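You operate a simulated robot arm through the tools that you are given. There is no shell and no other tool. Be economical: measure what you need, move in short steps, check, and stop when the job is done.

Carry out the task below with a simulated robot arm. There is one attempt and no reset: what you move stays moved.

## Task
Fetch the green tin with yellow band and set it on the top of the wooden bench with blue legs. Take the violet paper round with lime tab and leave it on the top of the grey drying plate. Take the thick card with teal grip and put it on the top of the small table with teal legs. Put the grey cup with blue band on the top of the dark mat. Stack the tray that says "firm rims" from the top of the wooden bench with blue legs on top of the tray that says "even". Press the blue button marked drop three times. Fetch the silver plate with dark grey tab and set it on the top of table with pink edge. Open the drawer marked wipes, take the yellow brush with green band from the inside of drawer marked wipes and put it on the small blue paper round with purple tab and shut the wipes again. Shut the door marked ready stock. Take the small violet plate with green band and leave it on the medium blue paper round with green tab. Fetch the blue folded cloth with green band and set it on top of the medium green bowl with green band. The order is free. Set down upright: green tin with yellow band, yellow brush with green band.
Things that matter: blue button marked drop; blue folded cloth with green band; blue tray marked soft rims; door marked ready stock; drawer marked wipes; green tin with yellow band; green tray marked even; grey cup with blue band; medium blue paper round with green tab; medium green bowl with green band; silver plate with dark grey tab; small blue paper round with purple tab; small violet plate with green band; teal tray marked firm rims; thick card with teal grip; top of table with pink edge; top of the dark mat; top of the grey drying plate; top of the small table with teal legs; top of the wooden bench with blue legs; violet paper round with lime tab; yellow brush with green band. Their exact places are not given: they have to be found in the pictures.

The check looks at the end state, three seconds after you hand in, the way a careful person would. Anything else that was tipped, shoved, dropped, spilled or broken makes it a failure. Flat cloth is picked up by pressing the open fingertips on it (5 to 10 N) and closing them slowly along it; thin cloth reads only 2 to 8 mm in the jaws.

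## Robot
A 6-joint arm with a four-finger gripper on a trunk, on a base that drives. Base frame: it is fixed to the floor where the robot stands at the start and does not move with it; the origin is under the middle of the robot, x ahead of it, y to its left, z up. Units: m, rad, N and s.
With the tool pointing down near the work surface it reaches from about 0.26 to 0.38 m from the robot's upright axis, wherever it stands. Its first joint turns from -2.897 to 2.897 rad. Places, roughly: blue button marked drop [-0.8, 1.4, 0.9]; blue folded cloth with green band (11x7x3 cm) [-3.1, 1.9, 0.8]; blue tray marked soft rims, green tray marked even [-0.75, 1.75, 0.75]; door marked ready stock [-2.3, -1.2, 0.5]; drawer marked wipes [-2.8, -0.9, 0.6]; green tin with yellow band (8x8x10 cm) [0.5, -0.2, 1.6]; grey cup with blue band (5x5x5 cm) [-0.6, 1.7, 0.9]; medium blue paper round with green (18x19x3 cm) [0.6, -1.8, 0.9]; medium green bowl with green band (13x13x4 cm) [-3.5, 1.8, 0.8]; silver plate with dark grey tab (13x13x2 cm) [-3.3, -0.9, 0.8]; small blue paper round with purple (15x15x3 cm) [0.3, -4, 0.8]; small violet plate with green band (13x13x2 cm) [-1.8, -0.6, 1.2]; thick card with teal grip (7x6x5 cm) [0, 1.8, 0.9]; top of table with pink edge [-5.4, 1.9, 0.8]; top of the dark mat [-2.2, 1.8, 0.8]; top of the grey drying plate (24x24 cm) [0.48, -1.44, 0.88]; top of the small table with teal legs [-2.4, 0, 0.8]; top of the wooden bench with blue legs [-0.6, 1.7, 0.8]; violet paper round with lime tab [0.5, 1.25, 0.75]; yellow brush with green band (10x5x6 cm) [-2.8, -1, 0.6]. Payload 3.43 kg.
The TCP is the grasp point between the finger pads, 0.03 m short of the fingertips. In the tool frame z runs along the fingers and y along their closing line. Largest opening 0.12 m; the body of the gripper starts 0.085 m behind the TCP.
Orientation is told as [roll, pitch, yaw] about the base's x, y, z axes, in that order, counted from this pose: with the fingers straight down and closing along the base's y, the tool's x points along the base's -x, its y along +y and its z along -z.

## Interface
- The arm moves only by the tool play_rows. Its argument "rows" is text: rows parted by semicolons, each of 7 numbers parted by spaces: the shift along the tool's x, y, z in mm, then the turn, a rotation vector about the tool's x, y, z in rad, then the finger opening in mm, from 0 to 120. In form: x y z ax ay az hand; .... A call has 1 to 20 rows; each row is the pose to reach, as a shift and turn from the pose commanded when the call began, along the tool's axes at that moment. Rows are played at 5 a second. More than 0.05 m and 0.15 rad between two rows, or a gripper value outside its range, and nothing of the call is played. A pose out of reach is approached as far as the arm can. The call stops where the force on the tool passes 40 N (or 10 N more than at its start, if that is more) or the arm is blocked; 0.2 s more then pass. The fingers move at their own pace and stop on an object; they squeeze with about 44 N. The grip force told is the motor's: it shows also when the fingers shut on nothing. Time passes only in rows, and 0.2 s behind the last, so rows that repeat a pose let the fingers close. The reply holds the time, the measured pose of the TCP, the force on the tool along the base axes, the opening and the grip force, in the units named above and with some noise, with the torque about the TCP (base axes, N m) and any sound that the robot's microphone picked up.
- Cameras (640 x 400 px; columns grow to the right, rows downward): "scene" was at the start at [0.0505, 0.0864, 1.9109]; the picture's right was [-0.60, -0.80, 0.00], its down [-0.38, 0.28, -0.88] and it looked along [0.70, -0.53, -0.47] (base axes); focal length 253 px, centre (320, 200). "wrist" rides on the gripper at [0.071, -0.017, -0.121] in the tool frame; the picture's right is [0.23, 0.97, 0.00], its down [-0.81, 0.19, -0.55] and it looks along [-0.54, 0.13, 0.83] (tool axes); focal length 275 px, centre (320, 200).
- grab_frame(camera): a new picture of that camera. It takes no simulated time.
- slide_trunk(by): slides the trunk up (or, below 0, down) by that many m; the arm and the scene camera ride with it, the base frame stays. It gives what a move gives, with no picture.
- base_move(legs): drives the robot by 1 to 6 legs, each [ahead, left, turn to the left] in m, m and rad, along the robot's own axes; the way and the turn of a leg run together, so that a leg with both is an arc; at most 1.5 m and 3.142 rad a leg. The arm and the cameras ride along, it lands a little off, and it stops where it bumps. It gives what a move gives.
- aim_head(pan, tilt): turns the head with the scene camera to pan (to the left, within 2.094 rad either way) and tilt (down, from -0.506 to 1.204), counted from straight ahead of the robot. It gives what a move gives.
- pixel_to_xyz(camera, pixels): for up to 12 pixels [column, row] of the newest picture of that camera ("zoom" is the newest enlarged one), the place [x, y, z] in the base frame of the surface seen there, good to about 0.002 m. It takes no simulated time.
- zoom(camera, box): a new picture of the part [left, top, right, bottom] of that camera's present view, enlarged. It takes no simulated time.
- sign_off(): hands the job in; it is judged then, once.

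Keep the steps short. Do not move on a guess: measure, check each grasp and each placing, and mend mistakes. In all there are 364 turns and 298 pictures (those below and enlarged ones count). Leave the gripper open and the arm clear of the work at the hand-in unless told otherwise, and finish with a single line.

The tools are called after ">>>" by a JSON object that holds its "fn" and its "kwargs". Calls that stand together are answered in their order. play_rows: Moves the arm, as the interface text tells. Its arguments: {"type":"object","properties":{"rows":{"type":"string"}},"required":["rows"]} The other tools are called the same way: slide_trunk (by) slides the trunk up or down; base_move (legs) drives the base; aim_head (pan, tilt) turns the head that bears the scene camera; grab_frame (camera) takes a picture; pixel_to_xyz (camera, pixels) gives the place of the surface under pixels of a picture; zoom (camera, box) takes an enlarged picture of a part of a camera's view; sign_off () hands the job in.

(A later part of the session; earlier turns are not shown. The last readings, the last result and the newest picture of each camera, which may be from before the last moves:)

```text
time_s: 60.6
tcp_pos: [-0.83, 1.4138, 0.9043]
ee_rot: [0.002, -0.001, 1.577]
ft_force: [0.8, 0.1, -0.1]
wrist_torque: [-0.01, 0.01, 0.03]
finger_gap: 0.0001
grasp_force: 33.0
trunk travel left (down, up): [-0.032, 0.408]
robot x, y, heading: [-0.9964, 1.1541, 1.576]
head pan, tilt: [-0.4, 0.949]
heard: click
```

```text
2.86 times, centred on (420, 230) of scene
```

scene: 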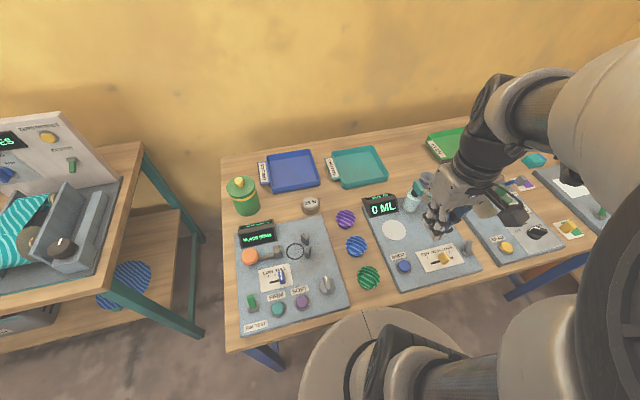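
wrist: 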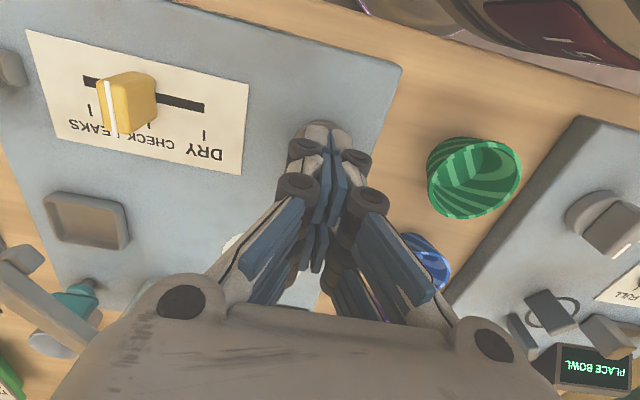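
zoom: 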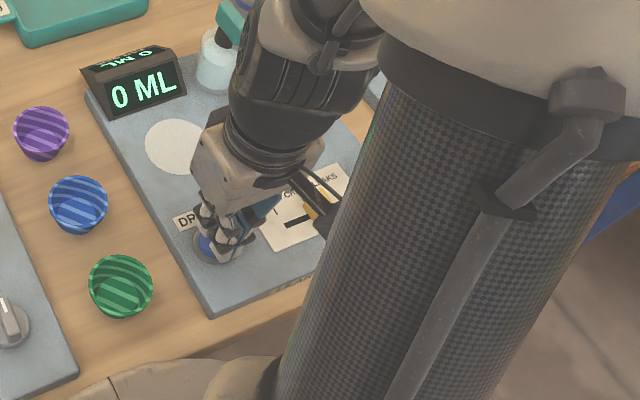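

Three clicks heard in all. Now the trays. I raise the arm, and shift the robot right to x≈-0.65 for the tray work.

>>> {"fn": "play_rows", "kwargs": {"rows": "0 0 -45 0 0 0 0; 0 0 -90 0 0 0 0; 0 0 -140 0 0 0 40; 0 0 -190 0 0 0 60; -40 0 -215 0 0 0 60; -80 0 -215 0 0 0 60; -120 0 -215 0 0 0 60; -160 0 -215 0 0 0 60; -200 0 -215 0 0 0 60"}}

>>> {"fn": "base_move", "kwargs": {"legs": [[0, -0.37, 0]]}}

>>> {"fn": "aim_head", "kwargs": {"pan": 0.2, "tilt": 0.75}}

>>> {"fn": "grab_frame", "kwargs": {"camera": "scene"}}

>>> {"fn": "grab_frame", "kwargs": {"camera": "wrist"}}

```text
time_s: 62.6
tcp_pos: [-0.833, 1.6154, 1.1205]
ee_rot: [0.0, -0.002, 1.575]
ft_force: [-0.6, 0.9, -0.8]
wrist_torque: [-0.03, 0.01, -0.02]
finger_gap: 0.06
grasp_force: 0.0
trunk travel left (down, up): [-0.032, 0.408]
robot x, y, heading: [-0.9971, 1.1543, 1.576]
head pan, tilt: [-0.4, 0.949]
```

```text
time_s: 64.9
tcp_pos: [-0.467, 1.6147, 1.122]
ee_rot: [-0.001, 0.0, 1.572]
ft_force: [-0.3, -0.1, 0.1]
wrist_torque: [-0.02, 0.0, 0.0]
finger_gap: 0.0599
grasp_force: 0.0
trunk travel left (down, up): [-0.032, 0.408]
robot x, y, heading: [-0.635, 1.1562, 1.571]
head pan, tilt: [-0.4, 0.949]
```

```text
time_s: 65.9
tcp_pos: [-0.4668, 1.6151, 1.1216]
ee_rot: [0.0, 0.0, 1.572]
ft_force: [-0.6, -0.5, 0.2]
wrist_torque: [-0.01, -0.01, -0.01]
finger_gap: 0.0602
grasp_force: 0.1
trunk travel left (down, up): [-0.032, 0.408]
robot x, y, heading: [-0.6301, 1.1545, 1.571]
head pan, tilt: [0.201, 0.75]
```

```text
262 pictures are left
```

scene: 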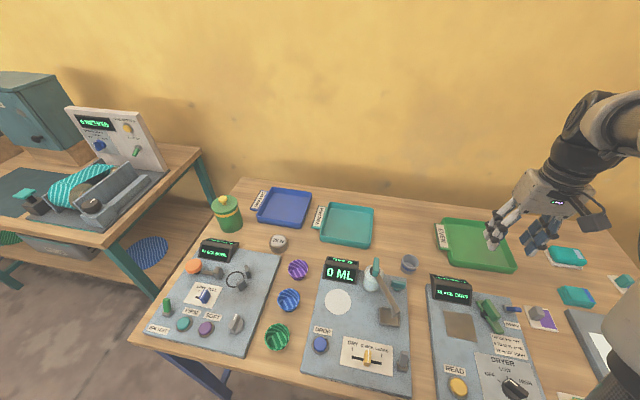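

```text
261 pictures are left
```

wrist: 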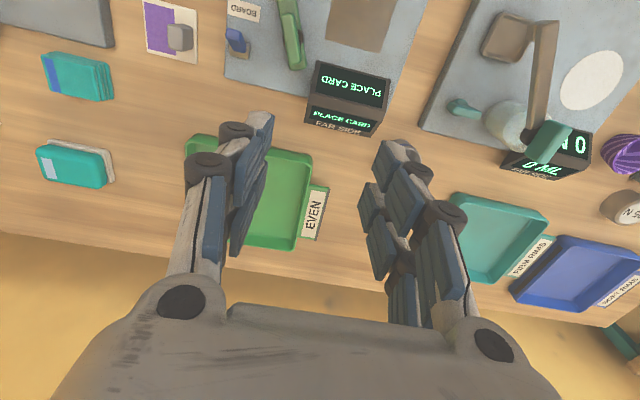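

>>> {"fn": "zoom", "kwargs": {"camera": "scene", "box": [240, 170, 400, 270]}}

>>> {"fn": "pixel_to_xyz", "kwargs": {"camera": "zoom", "pixels": [[305, 242], [360, 133], [533, 143], [518, 308], [330, 290], [520, 225], [420, 272], [450, 140], [430, 210], [300, 175], [420, 310], [345, 210]]}}

>>> {"fn": "zoom", "kwargs": {"camera": "scene", "box": [400, 190, 560, 290]}}

>>> {"fn": "pixel_to_xyz", "kwargs": {"camera": "zoom", "pixels": [[155, 122], [215, 115], [185, 240], [160, 180], [200, 290], [455, 330], [330, 250], [330, 310], [420, 205], [465, 290], [250, 115], [170, 140]]}}

```text
4.00 times, centred on (320, 220) of scene
```

zoom: 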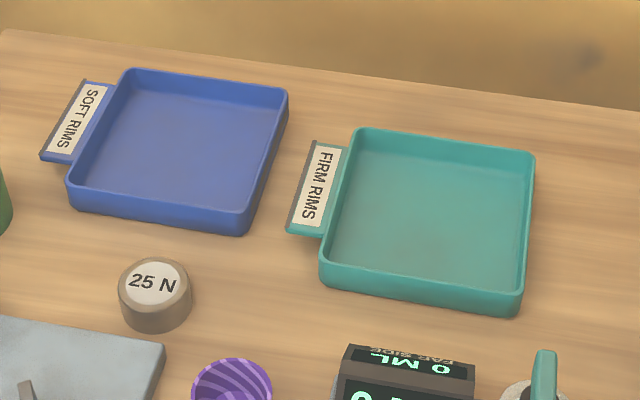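

```text
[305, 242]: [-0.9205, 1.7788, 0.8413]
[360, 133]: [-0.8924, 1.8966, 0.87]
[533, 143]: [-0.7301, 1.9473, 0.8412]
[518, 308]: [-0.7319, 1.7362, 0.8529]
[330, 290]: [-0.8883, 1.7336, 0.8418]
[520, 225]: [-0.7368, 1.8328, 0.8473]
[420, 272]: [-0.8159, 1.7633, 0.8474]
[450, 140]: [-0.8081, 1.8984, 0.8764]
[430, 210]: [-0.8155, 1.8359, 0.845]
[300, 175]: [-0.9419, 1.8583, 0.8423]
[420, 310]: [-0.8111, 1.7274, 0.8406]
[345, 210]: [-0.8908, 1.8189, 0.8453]
```

```text
4.00 times, centred on (480, 240) of scene
```

zoom: 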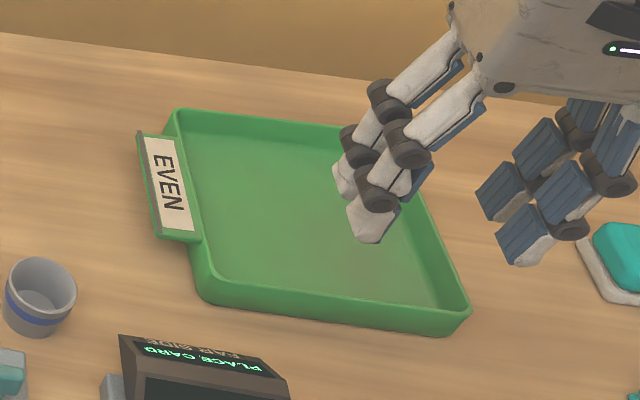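

```text
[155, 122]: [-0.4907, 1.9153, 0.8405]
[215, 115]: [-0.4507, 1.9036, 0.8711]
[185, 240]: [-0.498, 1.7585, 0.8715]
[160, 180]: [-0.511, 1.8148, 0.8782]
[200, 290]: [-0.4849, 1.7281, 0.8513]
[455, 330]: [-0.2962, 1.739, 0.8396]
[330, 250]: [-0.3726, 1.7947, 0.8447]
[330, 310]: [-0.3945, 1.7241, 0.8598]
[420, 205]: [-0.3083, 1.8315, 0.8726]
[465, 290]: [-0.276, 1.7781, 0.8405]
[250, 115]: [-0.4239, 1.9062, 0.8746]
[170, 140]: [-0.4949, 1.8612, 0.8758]
```

Teal tray ≈ x -0.895…-0.73, y 1.735…1.90; green tray a bit larger. I go over the teal tray's front wall with the closing line along y and look straight down.

>>> {"fn": "play_rows", "kwargs": {"rows": "-8 32 0 0 0 0.143 60; -16 64 0 0 0 0.286 60; -24 96 0 0 0 0.429 60; -32 128 0 0 0 0.572 60; -40 160 0 0 0 0.715 60; -48 192 0 0 0 0.858 60; -56 224 0 0 0 1.001 60; -64 256 0 0 0 1.144 60; -72 288 0 0 0 1.287 60; -80 320 0 0 0 1.430 60; -85 345 20 0 0 1.572 60; -85 345 70 0 0 1.572 60; -85 345 70 0 0 1.572 60"}}

>>> {"fn": "grab_frame", "kwargs": {"camera": "wrist"}}

>>> {"fn": "grab_frame", "kwargs": {"camera": "scene"}}

```text
time_s: 68.7
tcp_pos: [-0.8126, 1.7004, 1.0484]
ee_rot: [0.0, 0.0, 0.0]
ft_force: [0.3, -0.5, -0.5]
wrist_torque: [0.01, 0.01, -0.02]
finger_gap: 0.0601
grasp_force: 0.1
trunk travel left (down, up): [-0.032, 0.408]
robot x, y, heading: [-0.6376, 1.1546, 1.576]
head pan, tilt: [0.201, 0.75]
```

```text
258 pictures are left
```

wrist: 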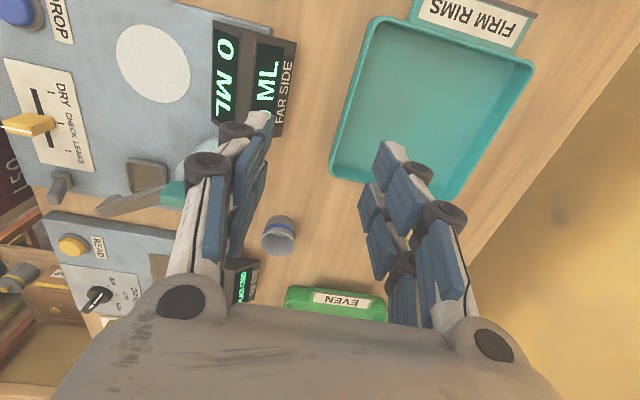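

```text
257 pictures are left
```

scene: 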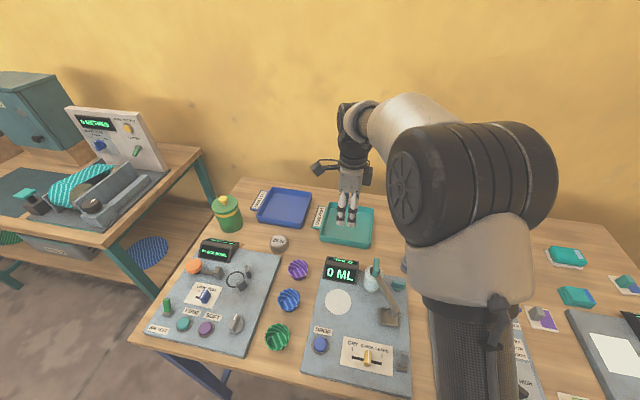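

>>> {"fn": "pixel_to_xyz", "kwargs": {"camera": "wrist", "pixels": [[348, 105], [352, 105], [358, 105], [366, 105], [375, 18], [535, 65], [335, 177], [450, 196], [500, 120], [490, 120], [420, 100], [440, 20]]}}

>>> {"fn": "zoom", "kwargs": {"camera": "wrist", "box": [310, 0, 550, 210]}}

```text
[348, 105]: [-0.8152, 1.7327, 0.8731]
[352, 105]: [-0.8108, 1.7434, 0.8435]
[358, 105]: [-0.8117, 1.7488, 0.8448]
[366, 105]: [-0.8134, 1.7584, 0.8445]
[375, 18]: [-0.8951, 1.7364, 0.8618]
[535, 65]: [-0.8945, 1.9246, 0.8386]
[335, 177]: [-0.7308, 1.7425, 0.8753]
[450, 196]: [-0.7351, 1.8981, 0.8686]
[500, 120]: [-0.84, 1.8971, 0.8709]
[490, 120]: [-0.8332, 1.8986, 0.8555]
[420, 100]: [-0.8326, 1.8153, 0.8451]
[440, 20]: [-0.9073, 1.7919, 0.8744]
```

```text
1.90 times, centred on (430, 105) of wrist
```

zoom: 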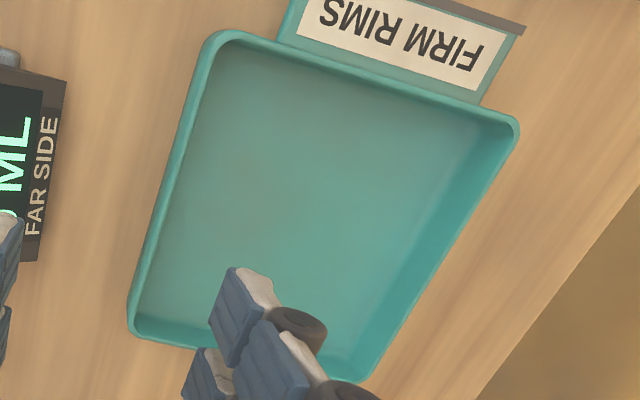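

Teal outer ≈ 0.167 × 0.168, walls vertical, ~5 mm thick. Now the same view over the green tray.

>>> {"fn": "play_rows", "kwargs": {"rows": "-45 0 0 0 0 0 60; -90 0 0 0 0 0 60; -135 0 0 0 0 0 60; -180 0 0 0 0 0 60; -225 0 0 0 0 0 60; -270 0 0 0 0 0 60; -315 0 0 0 0 0 60; -360 0 0 0 0 0 60; -400 0 0 0 0 0 60; -420 0 0 0 0 0 60; -420 0 0 0 0 0 60"}}

>>> {"fn": "grab_frame", "kwargs": {"camera": "wrist"}}

>>> {"fn": "zoom", "kwargs": {"camera": "wrist", "box": [310, 0, 550, 210]}}

```text
time_s: 71.1
tcp_pos: [-0.3918, 1.7015, 1.0514]
ee_rot: [0.0, -0.001, 0.0]
ft_force: [-0.1, -1.3, 0.6]
wrist_torque: [0.03, -0.03, 0.03]
finger_gap: 0.0602
grasp_force: 0.1
trunk travel left (down, up): [-0.032, 0.408]
robot x, y, heading: [-0.6318, 1.153, 1.574]
head pan, tilt: [0.201, 0.75]
```

```text
255 pictures are left
```

wrist: 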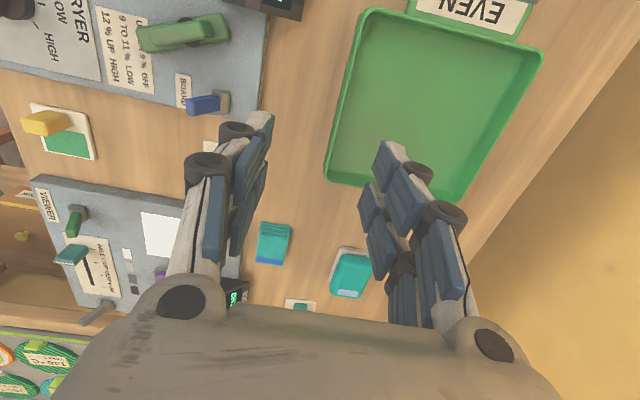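

```text
1.90 times, centred on (430, 105) of wrist
```

zoom: 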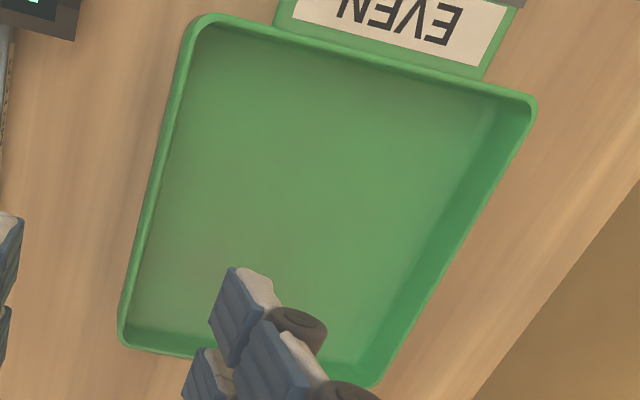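

>>> {"fn": "pixel_to_xyz", "kwargs": {"camera": "zoom", "pixels": [[152, 190], [157, 190], [165, 190], [250, 28], [250, 40], [480, 180], [472, 180], [488, 180], [155, 345], [158, 352], [200, 20], [120, 335]]}}

>>> {"fn": "pixel_to_xyz", "kwargs": {"camera": "zoom", "pixels": [[400, 70], [400, 77], [400, 85], [180, 355], [380, 385], [450, 235], [455, 232], [460, 230]]}}

```text
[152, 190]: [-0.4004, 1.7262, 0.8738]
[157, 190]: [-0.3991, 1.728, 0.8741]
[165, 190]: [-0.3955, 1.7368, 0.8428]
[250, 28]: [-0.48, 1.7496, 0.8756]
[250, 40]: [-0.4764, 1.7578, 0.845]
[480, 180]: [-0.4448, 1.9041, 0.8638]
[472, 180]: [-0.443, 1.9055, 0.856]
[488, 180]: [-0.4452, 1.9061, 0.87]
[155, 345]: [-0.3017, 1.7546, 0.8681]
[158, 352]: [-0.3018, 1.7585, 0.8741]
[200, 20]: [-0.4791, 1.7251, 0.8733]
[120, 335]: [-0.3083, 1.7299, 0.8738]
```

```text
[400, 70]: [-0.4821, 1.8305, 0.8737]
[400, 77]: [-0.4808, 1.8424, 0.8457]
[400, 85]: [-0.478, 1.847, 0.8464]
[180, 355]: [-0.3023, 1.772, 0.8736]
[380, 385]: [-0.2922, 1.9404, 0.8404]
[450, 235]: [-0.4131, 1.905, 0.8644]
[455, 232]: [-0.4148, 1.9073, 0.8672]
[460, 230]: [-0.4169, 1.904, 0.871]
```

Green's inside is ≈0.174, so the teal tray (0.168) sits inside with about 3 mm each side. I pinch the teal's front wall at its middle, with only ~14 mm of overlap.

>>> {"fn": "play_rows", "kwargs": {"rows": "45 5 0 0 0 0 60; 90 10 0 0 0 0 60; 135 15 0 0 0 0 60; 180 20 0 0 0 0 60; 225 25 0 0 0 0 60; 270 30 0 0 0 0 60; 315 33 0 0 0 0 60; 360 33 0 0 0 0 50; 400 33 0 0 0 0 40; 422 33 0 0 0 0 40; 422 33 40 0 0 0 40; 422 33 80 0 0 0 40; 422 33 120 0 0 0 40; 422 33 145 0 0 0 40; 422 33 145 0 0 0 40"}}

>>> {"fn": "grab_frame", "kwargs": {"camera": "wrist"}}

>>> {"fn": "zoom", "kwargs": {"camera": "scene", "box": [280, 170, 400, 270]}}

```text
time_s: 74.3
tcp_pos: [-0.8135, 1.7332, 0.9053]
ee_rot: [0.0, 0.0, -0.001]
ft_force: [-0.7, 0.1, -1.3]
wrist_torque: [0.01, -0.01, 0.02]
finger_gap: 0.04
grasp_force: 0.1
trunk travel left (down, up): [-0.032, 0.408]
robot x, y, heading: [-0.6311, 1.156, 1.57]
head pan, tilt: [0.201, 0.75]
```

```text
253 pictures are left
```

wrist: 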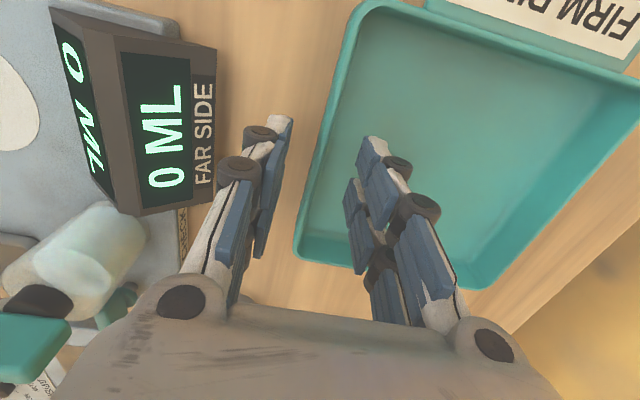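

```text
4.00 times, centred on (340, 220) of scene
```

zoom: 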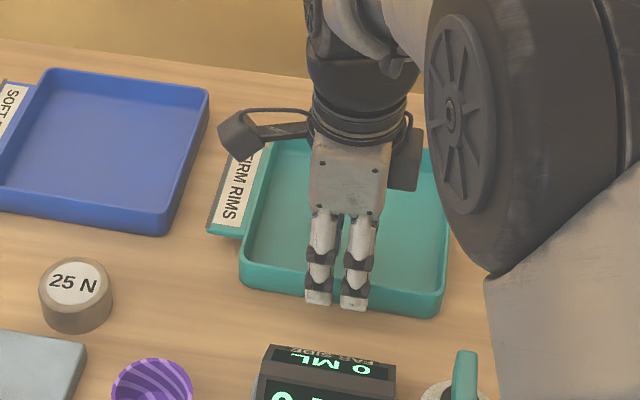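

Wall is between the fingers. Down 16 mm and close, then lift slightly.

>>> {"fn": "play_rows", "kwargs": {"rows": "0 0 10 0 0 0 40; 0 0 16 0 0 0 40; 0 0 16 0 0 0 25; 0 0 16 0 0 0 15; 0 0 16 0 0 0 8; 0 0 16 0 0 0 2; 0 0 16 0 0 0 2; 0 0 16 0 0 0 2; 0 0 16 0 0 0 2"}}

>>> {"fn": "play_rows", "kwargs": {"rows": "0 0 -10 0 0 0 2; 0 0 -20 0 0 0 2; 0 0 -30 0 0 0 2; 0 0 -30 0 0 0 2"}}

>>> {"fn": "grab_frame", "kwargs": {"camera": "wrist"}}

>>> {"fn": "zoom", "kwargs": {"camera": "scene", "box": [280, 170, 400, 270]}}

```text
time_s: 76.3
tcp_pos: [-0.8137, 1.7329, 0.8907]
ee_rot: [-0.001, 0.001, 0.001]
ft_force: [-0.6, -1.0, 0.2]
wrist_torque: [-0.02, 0.02, 0.03]
finger_gap: 0.0064
grasp_force: 37.9
trunk travel left (down, up): [-0.032, 0.408]
robot x, y, heading: [-0.6316, 1.1559, 1.569]
head pan, tilt: [0.201, 0.75]
```

```text
time_s: 77.3
tcp_pos: [-0.8144, 1.7336, 0.9197]
ee_rot: [0.001, 0.001, 0.0]
ft_force: [-0.2, 0.0, -1.7]
wrist_torque: [-0.17, -0.03, 0.0]
finger_gap: 0.006
grasp_force: 38.1
trunk travel left (down, up): [-0.032, 0.408]
robot x, y, heading: [-0.6321, 1.1521, 1.576]
head pan, tilt: [0.201, 0.75]
```

```text
251 pictures are left
```

wrist: 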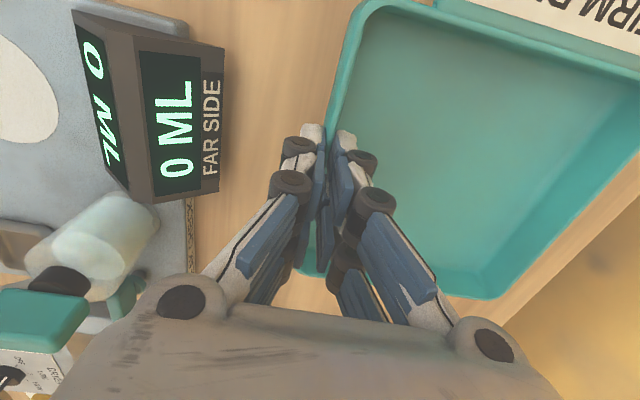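

```text
4.00 times, centred on (340, 220) of scene
```

zoom: 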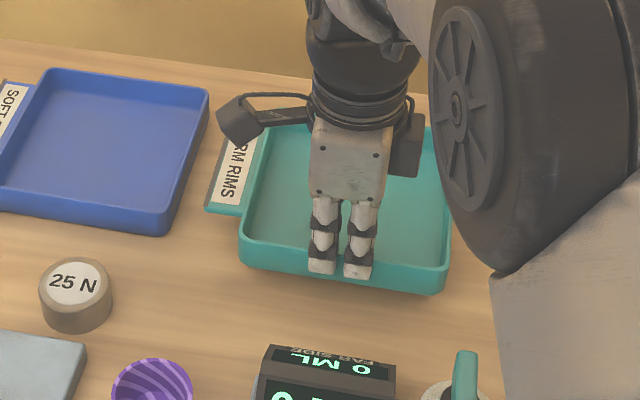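

Lifted level (about 1.7 N). I check its tilt, then raise and carry over the green tray.

>>> {"fn": "pixel_to_xyz", "kwargs": {"camera": "wrist", "pixels": [[350, 100], [400, 80], [480, 100], [580, 110], [420, 220], [480, 260], [550, 80]]}}

>>> {"fn": "play_rows", "kwargs": {"rows": "0 0 -40 0 0 0 2; 0 0 -80 0 0 0 2; -40 0 -80 0 0 0 2; -80 0 -80 0 0 0 2; -120 0 -80 0 0 0 2; -160 0 -80 0 0 0 2; -200 0 -80 0 0 0 2; -240 0 -80 0 0 0 2; -280 0 -80 0 0 0 2; -320 1 -80 0 0 0 2; -360 2 -80 0 0 0 2; -400 2 -80 0 0 0 2; -422 2 -80 0 0 0 2; -422 2 -80 0 0 0 2"}}

>>> {"fn": "grab_frame", "kwargs": {"camera": "wrist"}}

>>> {"fn": "grab_frame", "kwargs": {"camera": "scene"}}

```text
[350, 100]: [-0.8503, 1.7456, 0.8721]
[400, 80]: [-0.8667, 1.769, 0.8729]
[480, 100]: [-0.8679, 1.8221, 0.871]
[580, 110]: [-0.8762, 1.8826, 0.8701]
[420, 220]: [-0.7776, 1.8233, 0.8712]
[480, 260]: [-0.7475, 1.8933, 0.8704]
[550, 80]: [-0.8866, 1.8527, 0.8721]
```

```text
time_s: 80.3
tcp_pos: [-0.3928, 1.7349, 1.0]
ee_rot: [0.001, 0.001, 0.002]
ft_force: [0.1, -0.8, -1.8]
wrist_torque: [-0.17, -0.01, 0.0]
finger_gap: 0.0058
grasp_force: 37.9
trunk travel left (down, up): [-0.032, 0.408]
robot x, y, heading: [-0.6323, 1.1522, 1.571]
head pan, tilt: [0.201, 0.75]
```

```text
249 pictures are left
```

wrist: 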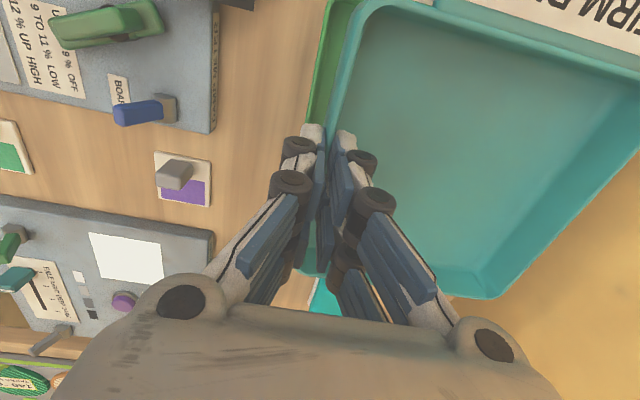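

```text
248 pictures are left
```

scene: 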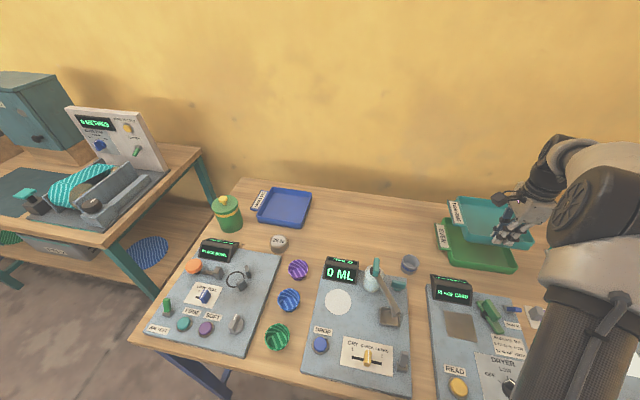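

Lower to just above the green rim (bottom ≈0.882) and compare rims.

>>> {"fn": "play_rows", "kwargs": {"rows": "0 0 30 0 0 0 2; 0 0 55 0 0 0 2; 0 0 65 0 0 0 2; 0 0 65 0 0 0 2"}}

>>> {"fn": "zoom", "kwargs": {"camera": "scene", "box": [420, 180, 540, 280]}}

>>> {"fn": "zoom", "kwargs": {"camera": "wrist", "box": [280, 0, 640, 310]}}

```text
time_s: 81.3
tcp_pos: [-0.3926, 1.7347, 0.9343]
ee_rot: [0.002, 0.001, 0.001]
ft_force: [-0.1, -0.5, -2.0]
wrist_torque: [-0.14, 0.01, 0.02]
finger_gap: 0.0059
grasp_force: 38.3
trunk travel left (down, up): [-0.032, 0.408]
robot x, y, heading: [-0.6322, 1.1507, 1.568]
head pan, tilt: [0.201, 0.75]
```

```text
4.00 times, centred on (480, 230) of scene
```

zoom: 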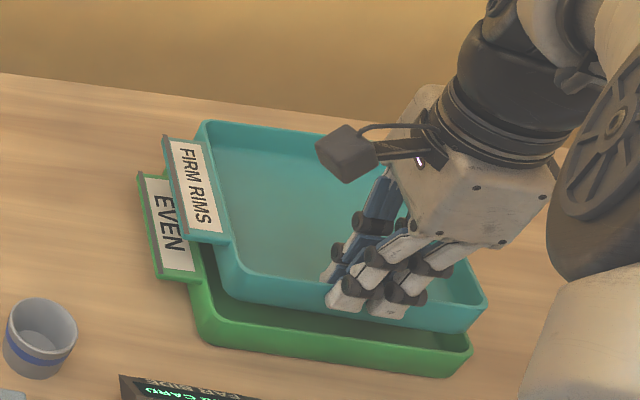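

```text
1.29 times, centred on (460, 155) of wrist
```

zoom: 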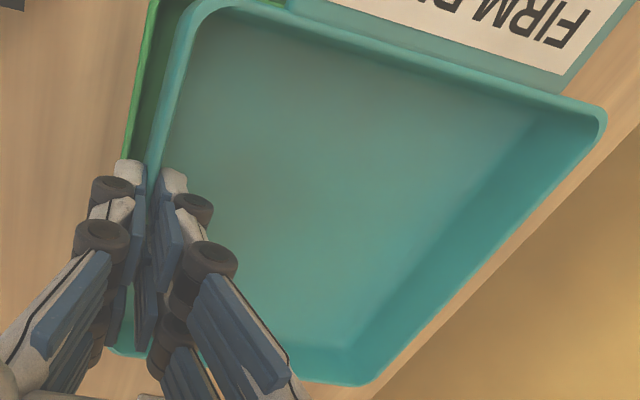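

>>> {"fn": "pixel_to_xyz", "kwargs": {"camera": "zoom", "pixels": [[150, 50], [137, 110], [180, 60], [170, 110], [330, 25], [480, 70], [600, 110], [370, 375], [510, 230]]}}

>>> {"fn": "zoom", "kwargs": {"camera": "scene", "box": [420, 180, 540, 280]}}

>>> {"fn": "pixel_to_xyz", "kwargs": {"camera": "zoom", "pixels": [[240, 272], [250, 277], [300, 286], [206, 318], [205, 350], [300, 330], [460, 345], [485, 303], [480, 310], [330, 335], [190, 285], [228, 260]]}}

```text
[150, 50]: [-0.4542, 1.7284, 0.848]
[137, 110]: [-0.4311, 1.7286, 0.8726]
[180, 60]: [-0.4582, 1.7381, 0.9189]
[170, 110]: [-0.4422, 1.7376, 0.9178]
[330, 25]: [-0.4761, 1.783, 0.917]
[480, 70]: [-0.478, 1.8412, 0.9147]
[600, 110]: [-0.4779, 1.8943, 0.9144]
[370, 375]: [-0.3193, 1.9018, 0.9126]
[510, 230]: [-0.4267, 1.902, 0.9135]
```

```text
4.00 times, centred on (480, 230) of scene
```

zoom: 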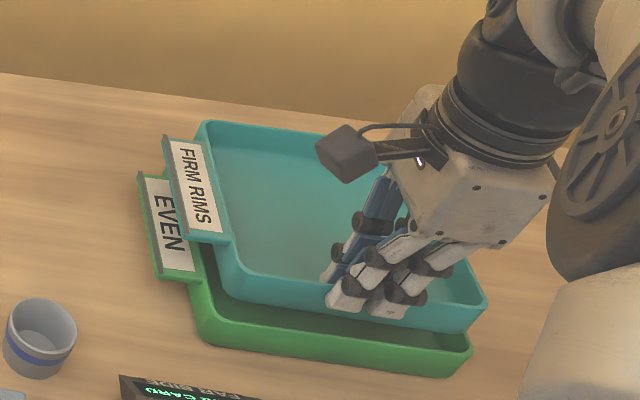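

```text
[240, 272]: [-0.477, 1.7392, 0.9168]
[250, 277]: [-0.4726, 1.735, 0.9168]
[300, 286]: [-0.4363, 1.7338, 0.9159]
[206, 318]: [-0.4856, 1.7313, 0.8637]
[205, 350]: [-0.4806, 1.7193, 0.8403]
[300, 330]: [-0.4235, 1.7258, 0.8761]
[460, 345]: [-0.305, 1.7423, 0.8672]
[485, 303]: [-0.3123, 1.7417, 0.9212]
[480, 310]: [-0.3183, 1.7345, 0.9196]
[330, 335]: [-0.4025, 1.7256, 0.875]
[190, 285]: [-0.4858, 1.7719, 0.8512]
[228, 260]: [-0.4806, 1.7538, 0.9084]
```

Teal sits ~3.5 mm too far left; y is balanced. Shift 3.5 mm right and lower slowly into the green tray.

>>> {"fn": "play_rows", "kwargs": {"rows": "-3.5 0 0 0 0 0 2; -3.5 0 6 0 0 0 2; -3.5 0 11 0 0 0 2; -3.5 0 16 0 0 0 2; -3.5 0 21 0 0 0 2; -3.5 0 25 0 0 0 2; -3.5 0 25 0 0 0 2"}}

>>> {"fn": "zoom", "kwargs": {"camera": "scene", "box": [420, 180, 540, 280]}}

```text
time_s: 82.9
tcp_pos: [-0.3894, 1.7351, 0.9105]
ee_rot: [0.0, 0.0, 0.002]
ft_force: [-3.5, -0.5, 1.0]
wrist_torque: [0.39, 0.44, 0.49]
finger_gap: 0.006
grasp_force: 38.4
trunk travel left (down, up): [-0.032, 0.408]
robot x, y, heading: [-0.6341, 1.1516, 1.573]
head pan, tilt: [0.201, 0.75]
```

```text
4.00 times, centred on (480, 230) of scene
```

zoom: 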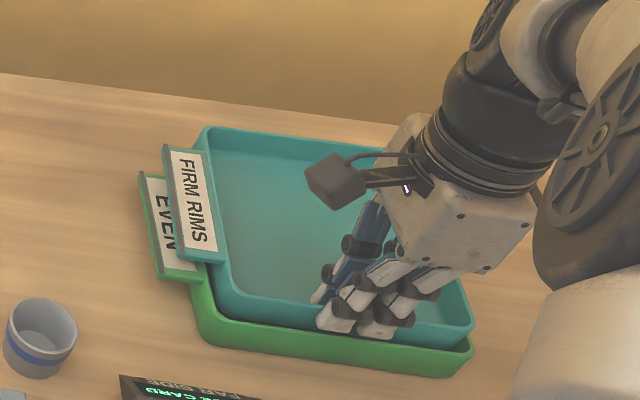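

Light contact: I measure where it touches.

>>> {"fn": "pixel_to_xyz", "kwargs": {"camera": "zoom", "pixels": [[215, 305], [235, 315], [300, 322], [200, 325], [300, 340], [462, 352], [470, 325], [465, 340], [385, 150], [215, 130], [360, 345], [204, 310]]}}

>>> {"fn": "zoom", "kwargs": {"camera": "wrist", "box": [260, 0, 640, 310]}}

```text
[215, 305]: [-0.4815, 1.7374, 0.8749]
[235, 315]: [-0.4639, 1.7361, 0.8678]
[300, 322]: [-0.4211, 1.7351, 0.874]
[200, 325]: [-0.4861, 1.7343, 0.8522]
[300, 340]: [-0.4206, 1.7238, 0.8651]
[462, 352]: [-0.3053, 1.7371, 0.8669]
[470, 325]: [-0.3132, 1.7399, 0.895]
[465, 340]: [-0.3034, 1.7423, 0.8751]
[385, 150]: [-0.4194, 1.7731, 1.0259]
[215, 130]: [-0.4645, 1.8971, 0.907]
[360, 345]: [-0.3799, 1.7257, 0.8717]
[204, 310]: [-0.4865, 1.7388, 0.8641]
```

```text
1.29 times, centred on (450, 155) of wrist
```

zoom: 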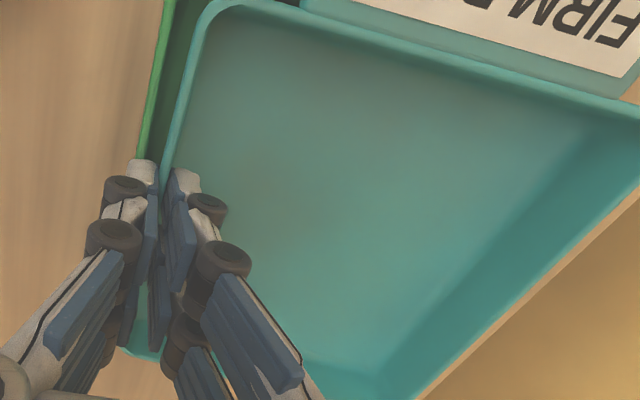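

>>> {"fn": "pixel_to_xyz", "kwargs": {"camera": "zoom", "pixels": [[190, 80], [230, 5], [420, 55], [560, 90], [625, 110], [540, 280], [440, 380], [145, 110], [300, 200], [480, 150], [330, 100], [560, 60]]}}

```text
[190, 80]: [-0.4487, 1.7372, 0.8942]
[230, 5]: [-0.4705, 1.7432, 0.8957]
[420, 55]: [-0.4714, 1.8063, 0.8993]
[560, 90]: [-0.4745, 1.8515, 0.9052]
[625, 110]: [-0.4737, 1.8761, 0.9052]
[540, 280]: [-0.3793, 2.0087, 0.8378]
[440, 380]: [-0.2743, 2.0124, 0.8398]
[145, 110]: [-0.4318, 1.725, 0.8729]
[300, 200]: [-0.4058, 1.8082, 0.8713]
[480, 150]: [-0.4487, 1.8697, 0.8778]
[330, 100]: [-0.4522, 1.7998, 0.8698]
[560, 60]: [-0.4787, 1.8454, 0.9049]
```

The back edge is propped on green's rear rim. Lift 10 mm, shift 3 mm towards me and 2.5 mm right, lower again.

>>> {"fn": "play_rows", "kwargs": {"rows": "0 0 -10 0 0 0 2; 0 0 -16 0 0 0 2; -2.5 -3 -16 0 0 0 2; -2.5 -3 -16 0 0 0 2"}}

>>> {"fn": "zoom", "kwargs": {"camera": "wrist", "box": [260, 0, 640, 310]}}

>>> {"fn": "pixel_to_xyz", "kwargs": {"camera": "zoom", "pixels": [[190, 80], [235, 8], [410, 50], [550, 85], [620, 105], [150, 110], [320, 25], [480, 68], [330, 100], [480, 150], [540, 250], [430, 360]]}}

```text
time_s: 83.9
tcp_pos: [-0.3864, 1.7316, 0.9261]
ee_rot: [0.001, 0.0, 0.0]
ft_force: [-0.6, 0.2, -2.2]
wrist_torque: [-0.12, -0.02, 0.11]
finger_gap: 0.006
grasp_force: 37.8
trunk travel left (down, up): [-0.032, 0.408]
robot x, y, heading: [-0.636, 1.1557, 1.576]
head pan, tilt: [0.201, 0.75]
```

```text
1.29 times, centred on (450, 155) of wrist
```

zoom: 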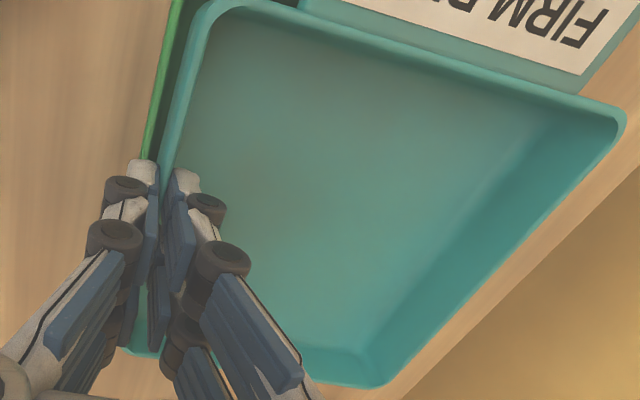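

```text
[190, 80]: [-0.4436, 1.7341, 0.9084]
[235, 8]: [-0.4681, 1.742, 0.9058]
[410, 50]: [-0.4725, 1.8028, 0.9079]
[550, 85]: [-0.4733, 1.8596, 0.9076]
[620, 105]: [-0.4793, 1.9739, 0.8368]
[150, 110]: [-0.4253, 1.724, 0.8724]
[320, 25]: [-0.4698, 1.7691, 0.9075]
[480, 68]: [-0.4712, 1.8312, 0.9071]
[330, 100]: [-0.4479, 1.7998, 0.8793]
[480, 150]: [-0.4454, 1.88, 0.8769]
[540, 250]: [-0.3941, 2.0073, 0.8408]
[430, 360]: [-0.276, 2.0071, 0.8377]
```

Now level. I check the rear side's position.

>>> {"fn": "pixel_to_xyz", "kwargs": {"camera": "zoom", "pixels": [[605, 105], [618, 115], [610, 150], [560, 215], [480, 300], [400, 375], [370, 385], [340, 375], [174, 100], [180, 100], [186, 100], [200, 30]]}}

>>> {"fn": "zoom", "kwargs": {"camera": "scene", "box": [420, 180, 540, 280]}}

>>> {"fn": "pixel_to_xyz", "kwargs": {"camera": "zoom", "pixels": [[235, 300], [240, 295], [205, 315], [223, 250], [300, 303], [300, 338], [470, 315], [475, 325], [465, 348], [460, 345], [350, 145], [290, 137]]}}

```text
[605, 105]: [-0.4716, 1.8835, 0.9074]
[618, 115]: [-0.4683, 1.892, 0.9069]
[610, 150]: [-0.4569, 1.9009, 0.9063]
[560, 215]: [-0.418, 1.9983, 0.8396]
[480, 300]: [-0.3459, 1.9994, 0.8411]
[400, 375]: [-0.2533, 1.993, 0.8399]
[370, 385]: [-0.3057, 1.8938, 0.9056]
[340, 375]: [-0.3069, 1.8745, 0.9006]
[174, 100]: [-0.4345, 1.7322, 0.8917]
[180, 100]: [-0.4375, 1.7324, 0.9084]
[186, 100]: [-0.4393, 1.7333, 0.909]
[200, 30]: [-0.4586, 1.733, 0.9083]
```

```text
4.00 times, centred on (480, 230) of scene
```

zoom: 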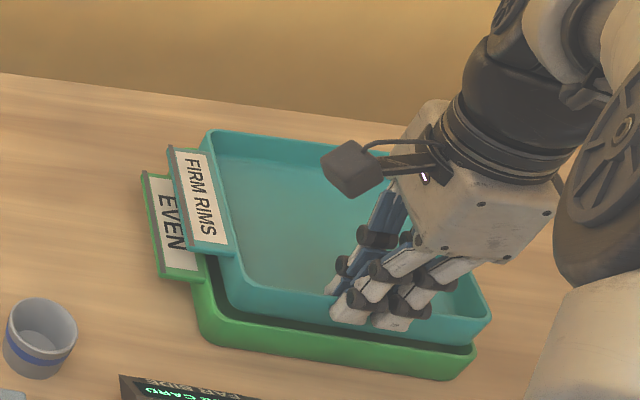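

```text
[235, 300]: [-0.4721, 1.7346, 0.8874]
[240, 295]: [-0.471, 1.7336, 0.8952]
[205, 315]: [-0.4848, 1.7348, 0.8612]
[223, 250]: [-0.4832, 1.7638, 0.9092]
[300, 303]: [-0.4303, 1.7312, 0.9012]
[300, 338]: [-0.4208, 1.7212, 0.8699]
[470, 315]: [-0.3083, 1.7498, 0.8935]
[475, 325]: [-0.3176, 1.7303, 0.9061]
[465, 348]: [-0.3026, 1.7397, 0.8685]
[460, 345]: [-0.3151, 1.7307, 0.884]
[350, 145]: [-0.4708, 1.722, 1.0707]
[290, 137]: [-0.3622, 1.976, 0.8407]
```

Teal centre ≈(-0.3895,1.8165), green ≈(-0.393,1.816). Shift 3 mm left, lower.

>>> {"fn": "play_rows", "kwargs": {"rows": "3 0 0 0 0 0 2; 3 0 5 0 0 0 2; 3 0 9 0 0 0 2; 3 0 13 0 0 0 2; 3 0 17 0 0 0 2; 3 0 17 0 0 0 2"}}

>>> {"fn": "zoom", "kwargs": {"camera": "wrist", "box": [260, 0, 640, 310]}}

>>> {"fn": "pixel_to_xyz", "kwargs": {"camera": "zoom", "pixels": [[190, 80], [235, 8], [410, 50], [550, 85], [330, 100], [480, 150], [330, 250], [440, 280]]}}

```text
time_s: 85.3
tcp_pos: [-0.3904, 1.731, 0.909]
ee_rot: [0.001, 0.001, 0.0]
ft_force: [0.8, 0.0, -2.3]
wrist_torque: [-0.14, -0.01, -0.03]
finger_gap: 0.006
grasp_force: 37.6
trunk travel left (down, up): [-0.032, 0.408]
robot x, y, heading: [-0.6306, 1.1536, 1.568]
head pan, tilt: [0.201, 0.75]
```

```text
1.29 times, centred on (450, 155) of wrist
```

zoom: 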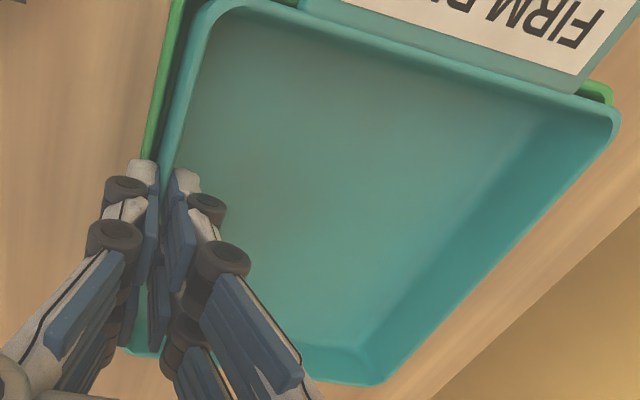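

```text
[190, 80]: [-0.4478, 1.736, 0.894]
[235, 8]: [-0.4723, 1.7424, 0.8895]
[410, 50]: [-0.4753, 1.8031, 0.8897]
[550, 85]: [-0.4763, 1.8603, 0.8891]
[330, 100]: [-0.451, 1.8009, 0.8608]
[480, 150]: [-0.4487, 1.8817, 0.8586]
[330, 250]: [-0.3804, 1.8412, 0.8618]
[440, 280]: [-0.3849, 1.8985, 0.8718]
```

It is nested freely now (floor at 0.86). Lower 3 mm more and release.

>>> {"fn": "play_rows", "kwargs": {"rows": "0 0 3 0 0 0 2; 0 0 3 0 0 0 2; 0 0 3 0 0 0 10; 0 0 3 0 0 0 20; 0 0 3 0 0 0 30; 0 0 3 0 0 0 36; 0 0 3 0 0 0 36; 0 0 -20 0 0 0 36; 0 0 -60 0 0 0 36; 0 0 -100 0 0 0 36; 0 0 -140 0 0 0 36"}}

>>> {"fn": "zoom", "kwargs": {"camera": "wrist", "box": [260, 0, 640, 310]}}

>>> {"fn": "zoom", "kwargs": {"camera": "scene", "box": [420, 180, 540, 280]}}

```text
time_s: 87.7
tcp_pos: [-0.3895, 1.7289, 1.0505]
ee_rot: [0.0, -0.001, 0.0]
ft_force: [1.1, 0.1, 0.0]
wrist_torque: [-0.03, -0.02, 0.05]
finger_gap: 0.036
grasp_force: 0.2
trunk travel left (down, up): [-0.032, 0.408]
robot x, y, heading: [-0.6335, 1.1537, 1.571]
head pan, tilt: [0.201, 0.75]
```

```text
1.29 times, centred on (450, 155) of wrist
```

zoom: 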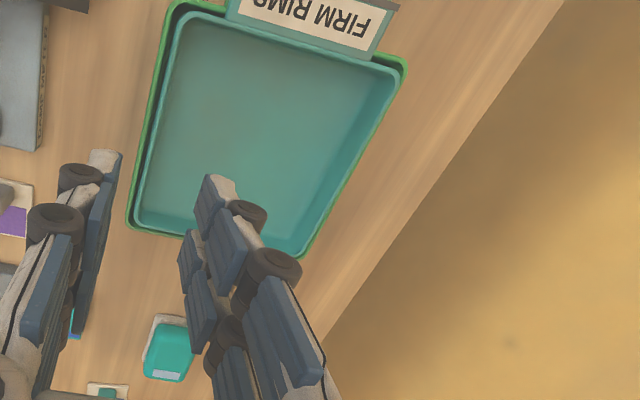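

```text
4.00 times, centred on (480, 230) of scene
```

zoom: 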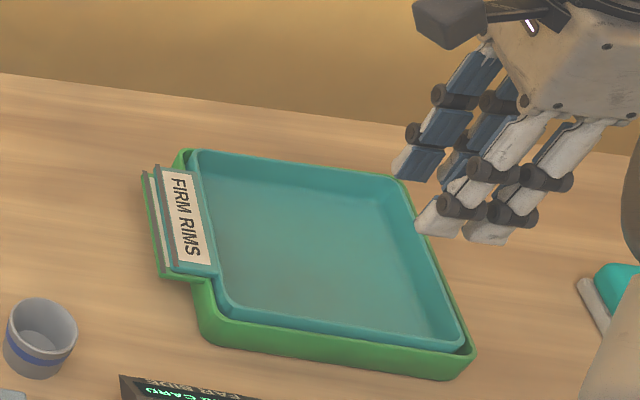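

The teal tray sits nested squarely on the green. Next: the grey cup. I move above it and measure.

>>> {"fn": "play_rows", "kwargs": {"rows": "45 -4 0 0 0 0 60; 90 -8 0 0 0 0 80; 135 -12 0 0 0 0 80; 180 -16 0 0 0 0 80; 225 -20 0 0 0 0 80; 260 -20 0 0 0 0 80; 260 -20 0 0 0 0 80"}}

>>> {"fn": "grab_frame", "kwargs": {"camera": "wrist"}}

>>> {"fn": "grab_frame", "kwargs": {"camera": "scene"}}

```text
time_s: 89.3
tcp_pos: [-0.6492, 1.7101, 1.0515]
ee_rot: [-0.001, -0.002, -0.001]
ft_force: [-0.5, -0.2, 0.7]
wrist_torque: [-0.03, 0.0, -0.03]
finger_gap: 0.08
grasp_force: 0.0
trunk travel left (down, up): [-0.032, 0.408]
robot x, y, heading: [-0.6324, 1.1517, 1.574]
head pan, tilt: [0.201, 0.75]
```

```text
237 pictures are left
```

wrist: 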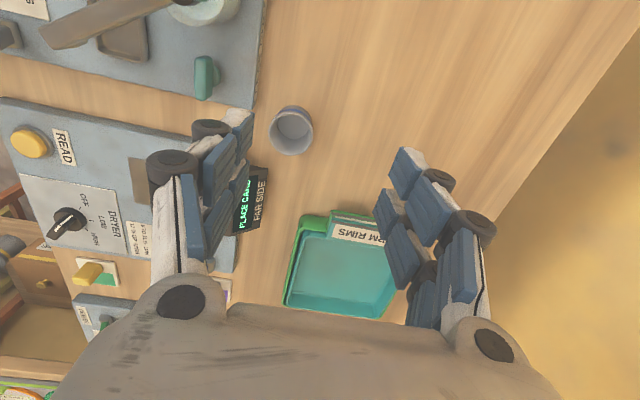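

```text
236 pictures are left
```

scene: 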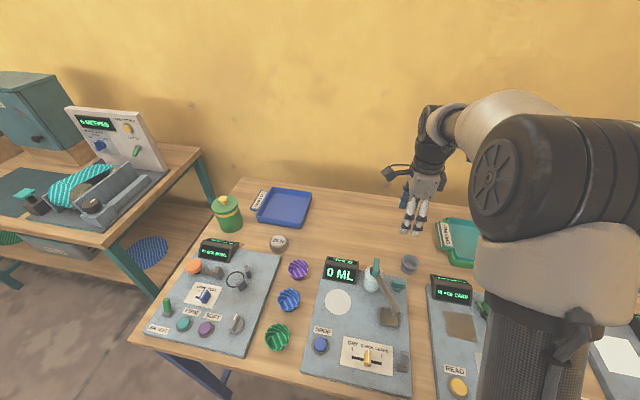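

>>> {"fn": "pixel_to_xyz", "kwargs": {"camera": "wrist", "pixels": [[291, 130], [274, 138], [310, 133], [290, 106], [292, 154], [285, 112], [260, 95], [248, 200]]}}

>>> {"fn": "pixel_to_xyz", "kwargs": {"camera": "scene", "pixels": [[401, 260], [418, 262], [410, 255], [409, 268], [410, 275], [398, 283]]}}

```text
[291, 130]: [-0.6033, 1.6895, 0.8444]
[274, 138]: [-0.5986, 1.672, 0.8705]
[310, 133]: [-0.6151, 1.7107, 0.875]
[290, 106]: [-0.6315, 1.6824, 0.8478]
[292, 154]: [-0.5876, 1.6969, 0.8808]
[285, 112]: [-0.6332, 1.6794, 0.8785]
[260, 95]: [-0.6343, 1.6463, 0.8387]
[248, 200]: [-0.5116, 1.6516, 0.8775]
```

```text
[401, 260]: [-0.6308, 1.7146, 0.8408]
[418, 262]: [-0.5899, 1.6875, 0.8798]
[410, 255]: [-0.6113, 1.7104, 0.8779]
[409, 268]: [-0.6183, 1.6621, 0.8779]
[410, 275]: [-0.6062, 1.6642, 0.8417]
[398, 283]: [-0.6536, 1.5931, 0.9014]
```

Cup centre ≈(-0.610,1.688), top 0.88, ⌀≈0.047. I turn to close along x, then come down over it.

>>> {"fn": "play_rows", "kwargs": {"rows": "-4 -2 0 0 0 -0.143 80; -8 -4 0 0 0 -0.286 80; -12 -6 0 0 0 -0.429 80; -16 -8 0 0 0 -0.572 80; -20 -10 0 0 0 -0.715 80; -24 -12 0 0 0 -0.858 80; -28 -14 0 0 0 -1.001 80; -32 -16 0 0 0 -1.144 80; -36 -18 0 0 0 -1.287 80; -39 -20 0 0 0 -1.43 80; -39 -22 0 0 0 -1.57 80; -39 -22 45 0 0 -1.57 80; -39 -22 90 0 0 -1.57 80; -39 -22 120 0 0 -1.57 80; -39 -22 120 0 0 -1.57 80"}}

>>> {"fn": "grab_frame", "kwargs": {"camera": "wrist"}}

>>> {"fn": "zoom", "kwargs": {"camera": "scene", "box": [350, 200, 470, 300]}}

```text
time_s: 92.5
tcp_pos: [-0.6085, 1.6895, 0.9301]
ee_rot: [0.001, 0.001, 1.571]
ft_force: [0.3, 0.3, -0.5]
wrist_torque: [0.02, -0.02, 0.0]
finger_gap: 0.0803
grasp_force: 0.0
trunk travel left (down, up): [-0.032, 0.408]
robot x, y, heading: [-0.6331, 1.1548, 1.574]
head pan, tilt: [0.201, 0.75]
```

```text
235 pictures are left
```

wrist: 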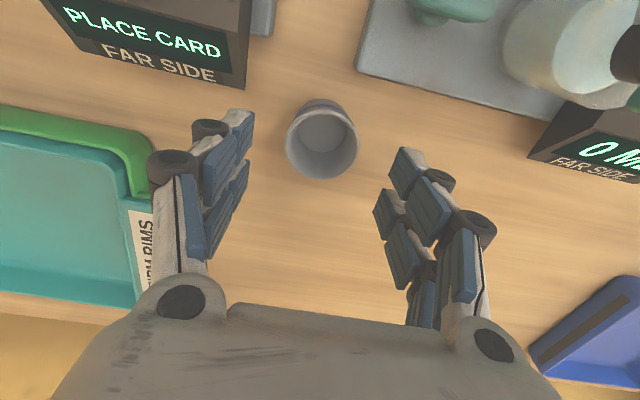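

```text
4.00 times, centred on (410, 250) of scene
```

zoom: 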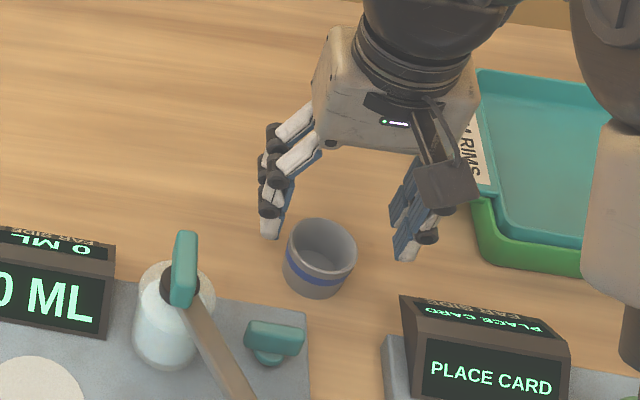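

>>> {"fn": "pixel_to_xyz", "kwargs": {"camera": "wrist", "pixels": [[288, 145], [357, 145], [322, 102], [325, 175], [322, 108]]}}

```text
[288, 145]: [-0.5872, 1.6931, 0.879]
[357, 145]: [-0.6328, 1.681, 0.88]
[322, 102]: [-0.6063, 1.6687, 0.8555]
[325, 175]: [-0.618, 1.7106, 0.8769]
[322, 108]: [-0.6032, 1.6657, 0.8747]
```

Well aligned; go down 52 mm, close and lift.

>>> {"fn": "play_rows", "kwargs": {"rows": "1.5 1.5 25 0 0 0 80; 1.5 1.5 45 0 0 0 80; 1.5 1.5 53 0 0 0 80; 1.5 1.5 53 0 0 0 60; 1.5 1.5 53 0 0 0 45; 1.5 1.5 53 0 0 0 38; 1.5 1.5 53 0 0 0 38; 1.5 1.5 53 0 0 0 38; 1.5 1.5 53 0 0 0 38; 1.5 1.5 40 0 0 0 38; 1.5 1.5 0 0 0 0 38; 1.5 1.5 -45 0 0 0 38; 1.5 1.5 -90 0 0 0 38; 1.5 1.5 -130 0 0 0 38; 1.5 1.5 -170 0 0 0 38; 1.5 1.5 -210 0 0 0 38"}}

>>> {"fn": "grab_frame", "kwargs": {"camera": "wrist"}}

```text
time_s: 95.9
tcp_pos: [-0.613, 1.6868, 1.1392]
ee_rot: [0.0, 0.0, 1.572]
ft_force: [-0.1, -0.3, -0.5]
wrist_torque: [-0.01, -0.01, -0.01]
finger_gap: 0.0421
grasp_force: 44.2
trunk travel left (down, up): [-0.032, 0.408]
robot x, y, heading: [-0.6281, 1.1538, 1.571]
head pan, tilt: [0.201, 0.75]
```

```text
233 pictures are left
```

wrist: 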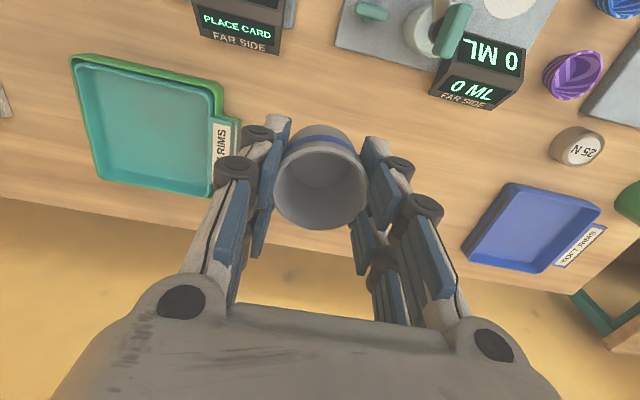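

Cup held (gap 42 mm). I pull the arm in, back off and drive left to the table with the dark mat.

>>> {"fn": "play_rows", "kwargs": {"rows": "40 0 -20 0 0 0 38; 80 0 -40 0 0 0 38; 120 0 -60 0 0 0 38; 160 0 -80 0 0 0 38; 200 0 -80 0 0 0 38; 200 0 -80 0 0 0 38"}}

>>> {"fn": "base_move", "kwargs": {"legs": [[-0.25, 0, 0], [0, 1.5, 0]]}}

>>> {"fn": "aim_head", "kwargs": {"pan": 0.0, "tilt": 0.8}}

>>> {"fn": "grab_frame", "kwargs": {"camera": "scene"}}

```text
time_s: 97.3
tcp_pos: [-0.6123, 1.4896, 1.2201]
ee_rot: [0.0, 0.0, 1.57]
ft_force: [0.6, -0.6, -0.7]
wrist_torque: [0.0, -0.02, 0.03]
finger_gap: 0.0422
grasp_force: 44.3
trunk travel left (down, up): [-0.032, 0.408]
robot x, y, heading: [-0.6324, 1.1568, 1.572]
head pan, tilt: [0.201, 0.75]
```

```text
time_s: 106.1
tcp_pos: [-2.1033, 1.2101, 1.2191]
ee_rot: [0.0, -0.001, 1.598]
ft_force: [-0.5, -0.3, 0.8]
wrist_torque: [0.02, -0.01, -0.01]
finger_gap: 0.0421
grasp_force: 43.6
trunk travel left (down, up): [-0.032, 0.408]
robot x, y, heading: [-2.1149, 0.877, 1.594]
head pan, tilt: [0.201, 0.75]
```

```text
time_s: 106.9
tcp_pos: [-2.1048, 1.21, 1.2194]
ee_rot: [0.002, -0.001, 1.598]
ft_force: [0.7, 0.3, -0.4]
wrist_torque: [-0.02, 0.01, 0.02]
finger_gap: 0.042
grasp_force: 43.8
trunk travel left (down, up): [-0.032, 0.408]
robot x, y, heading: [-2.1175, 0.8759, 1.601]
head pan, tilt: [0.0, 0.799]
```

```text
232 pictures are left
```

scene: 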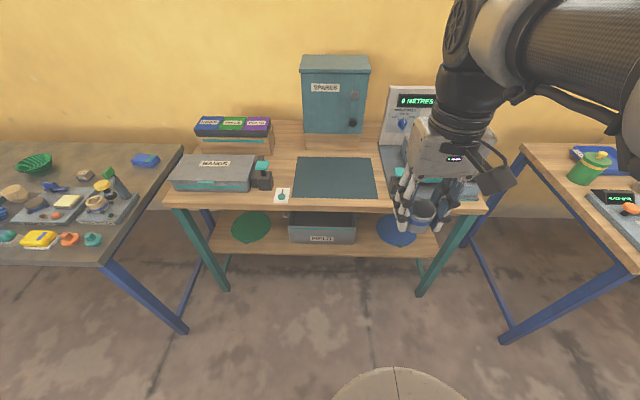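

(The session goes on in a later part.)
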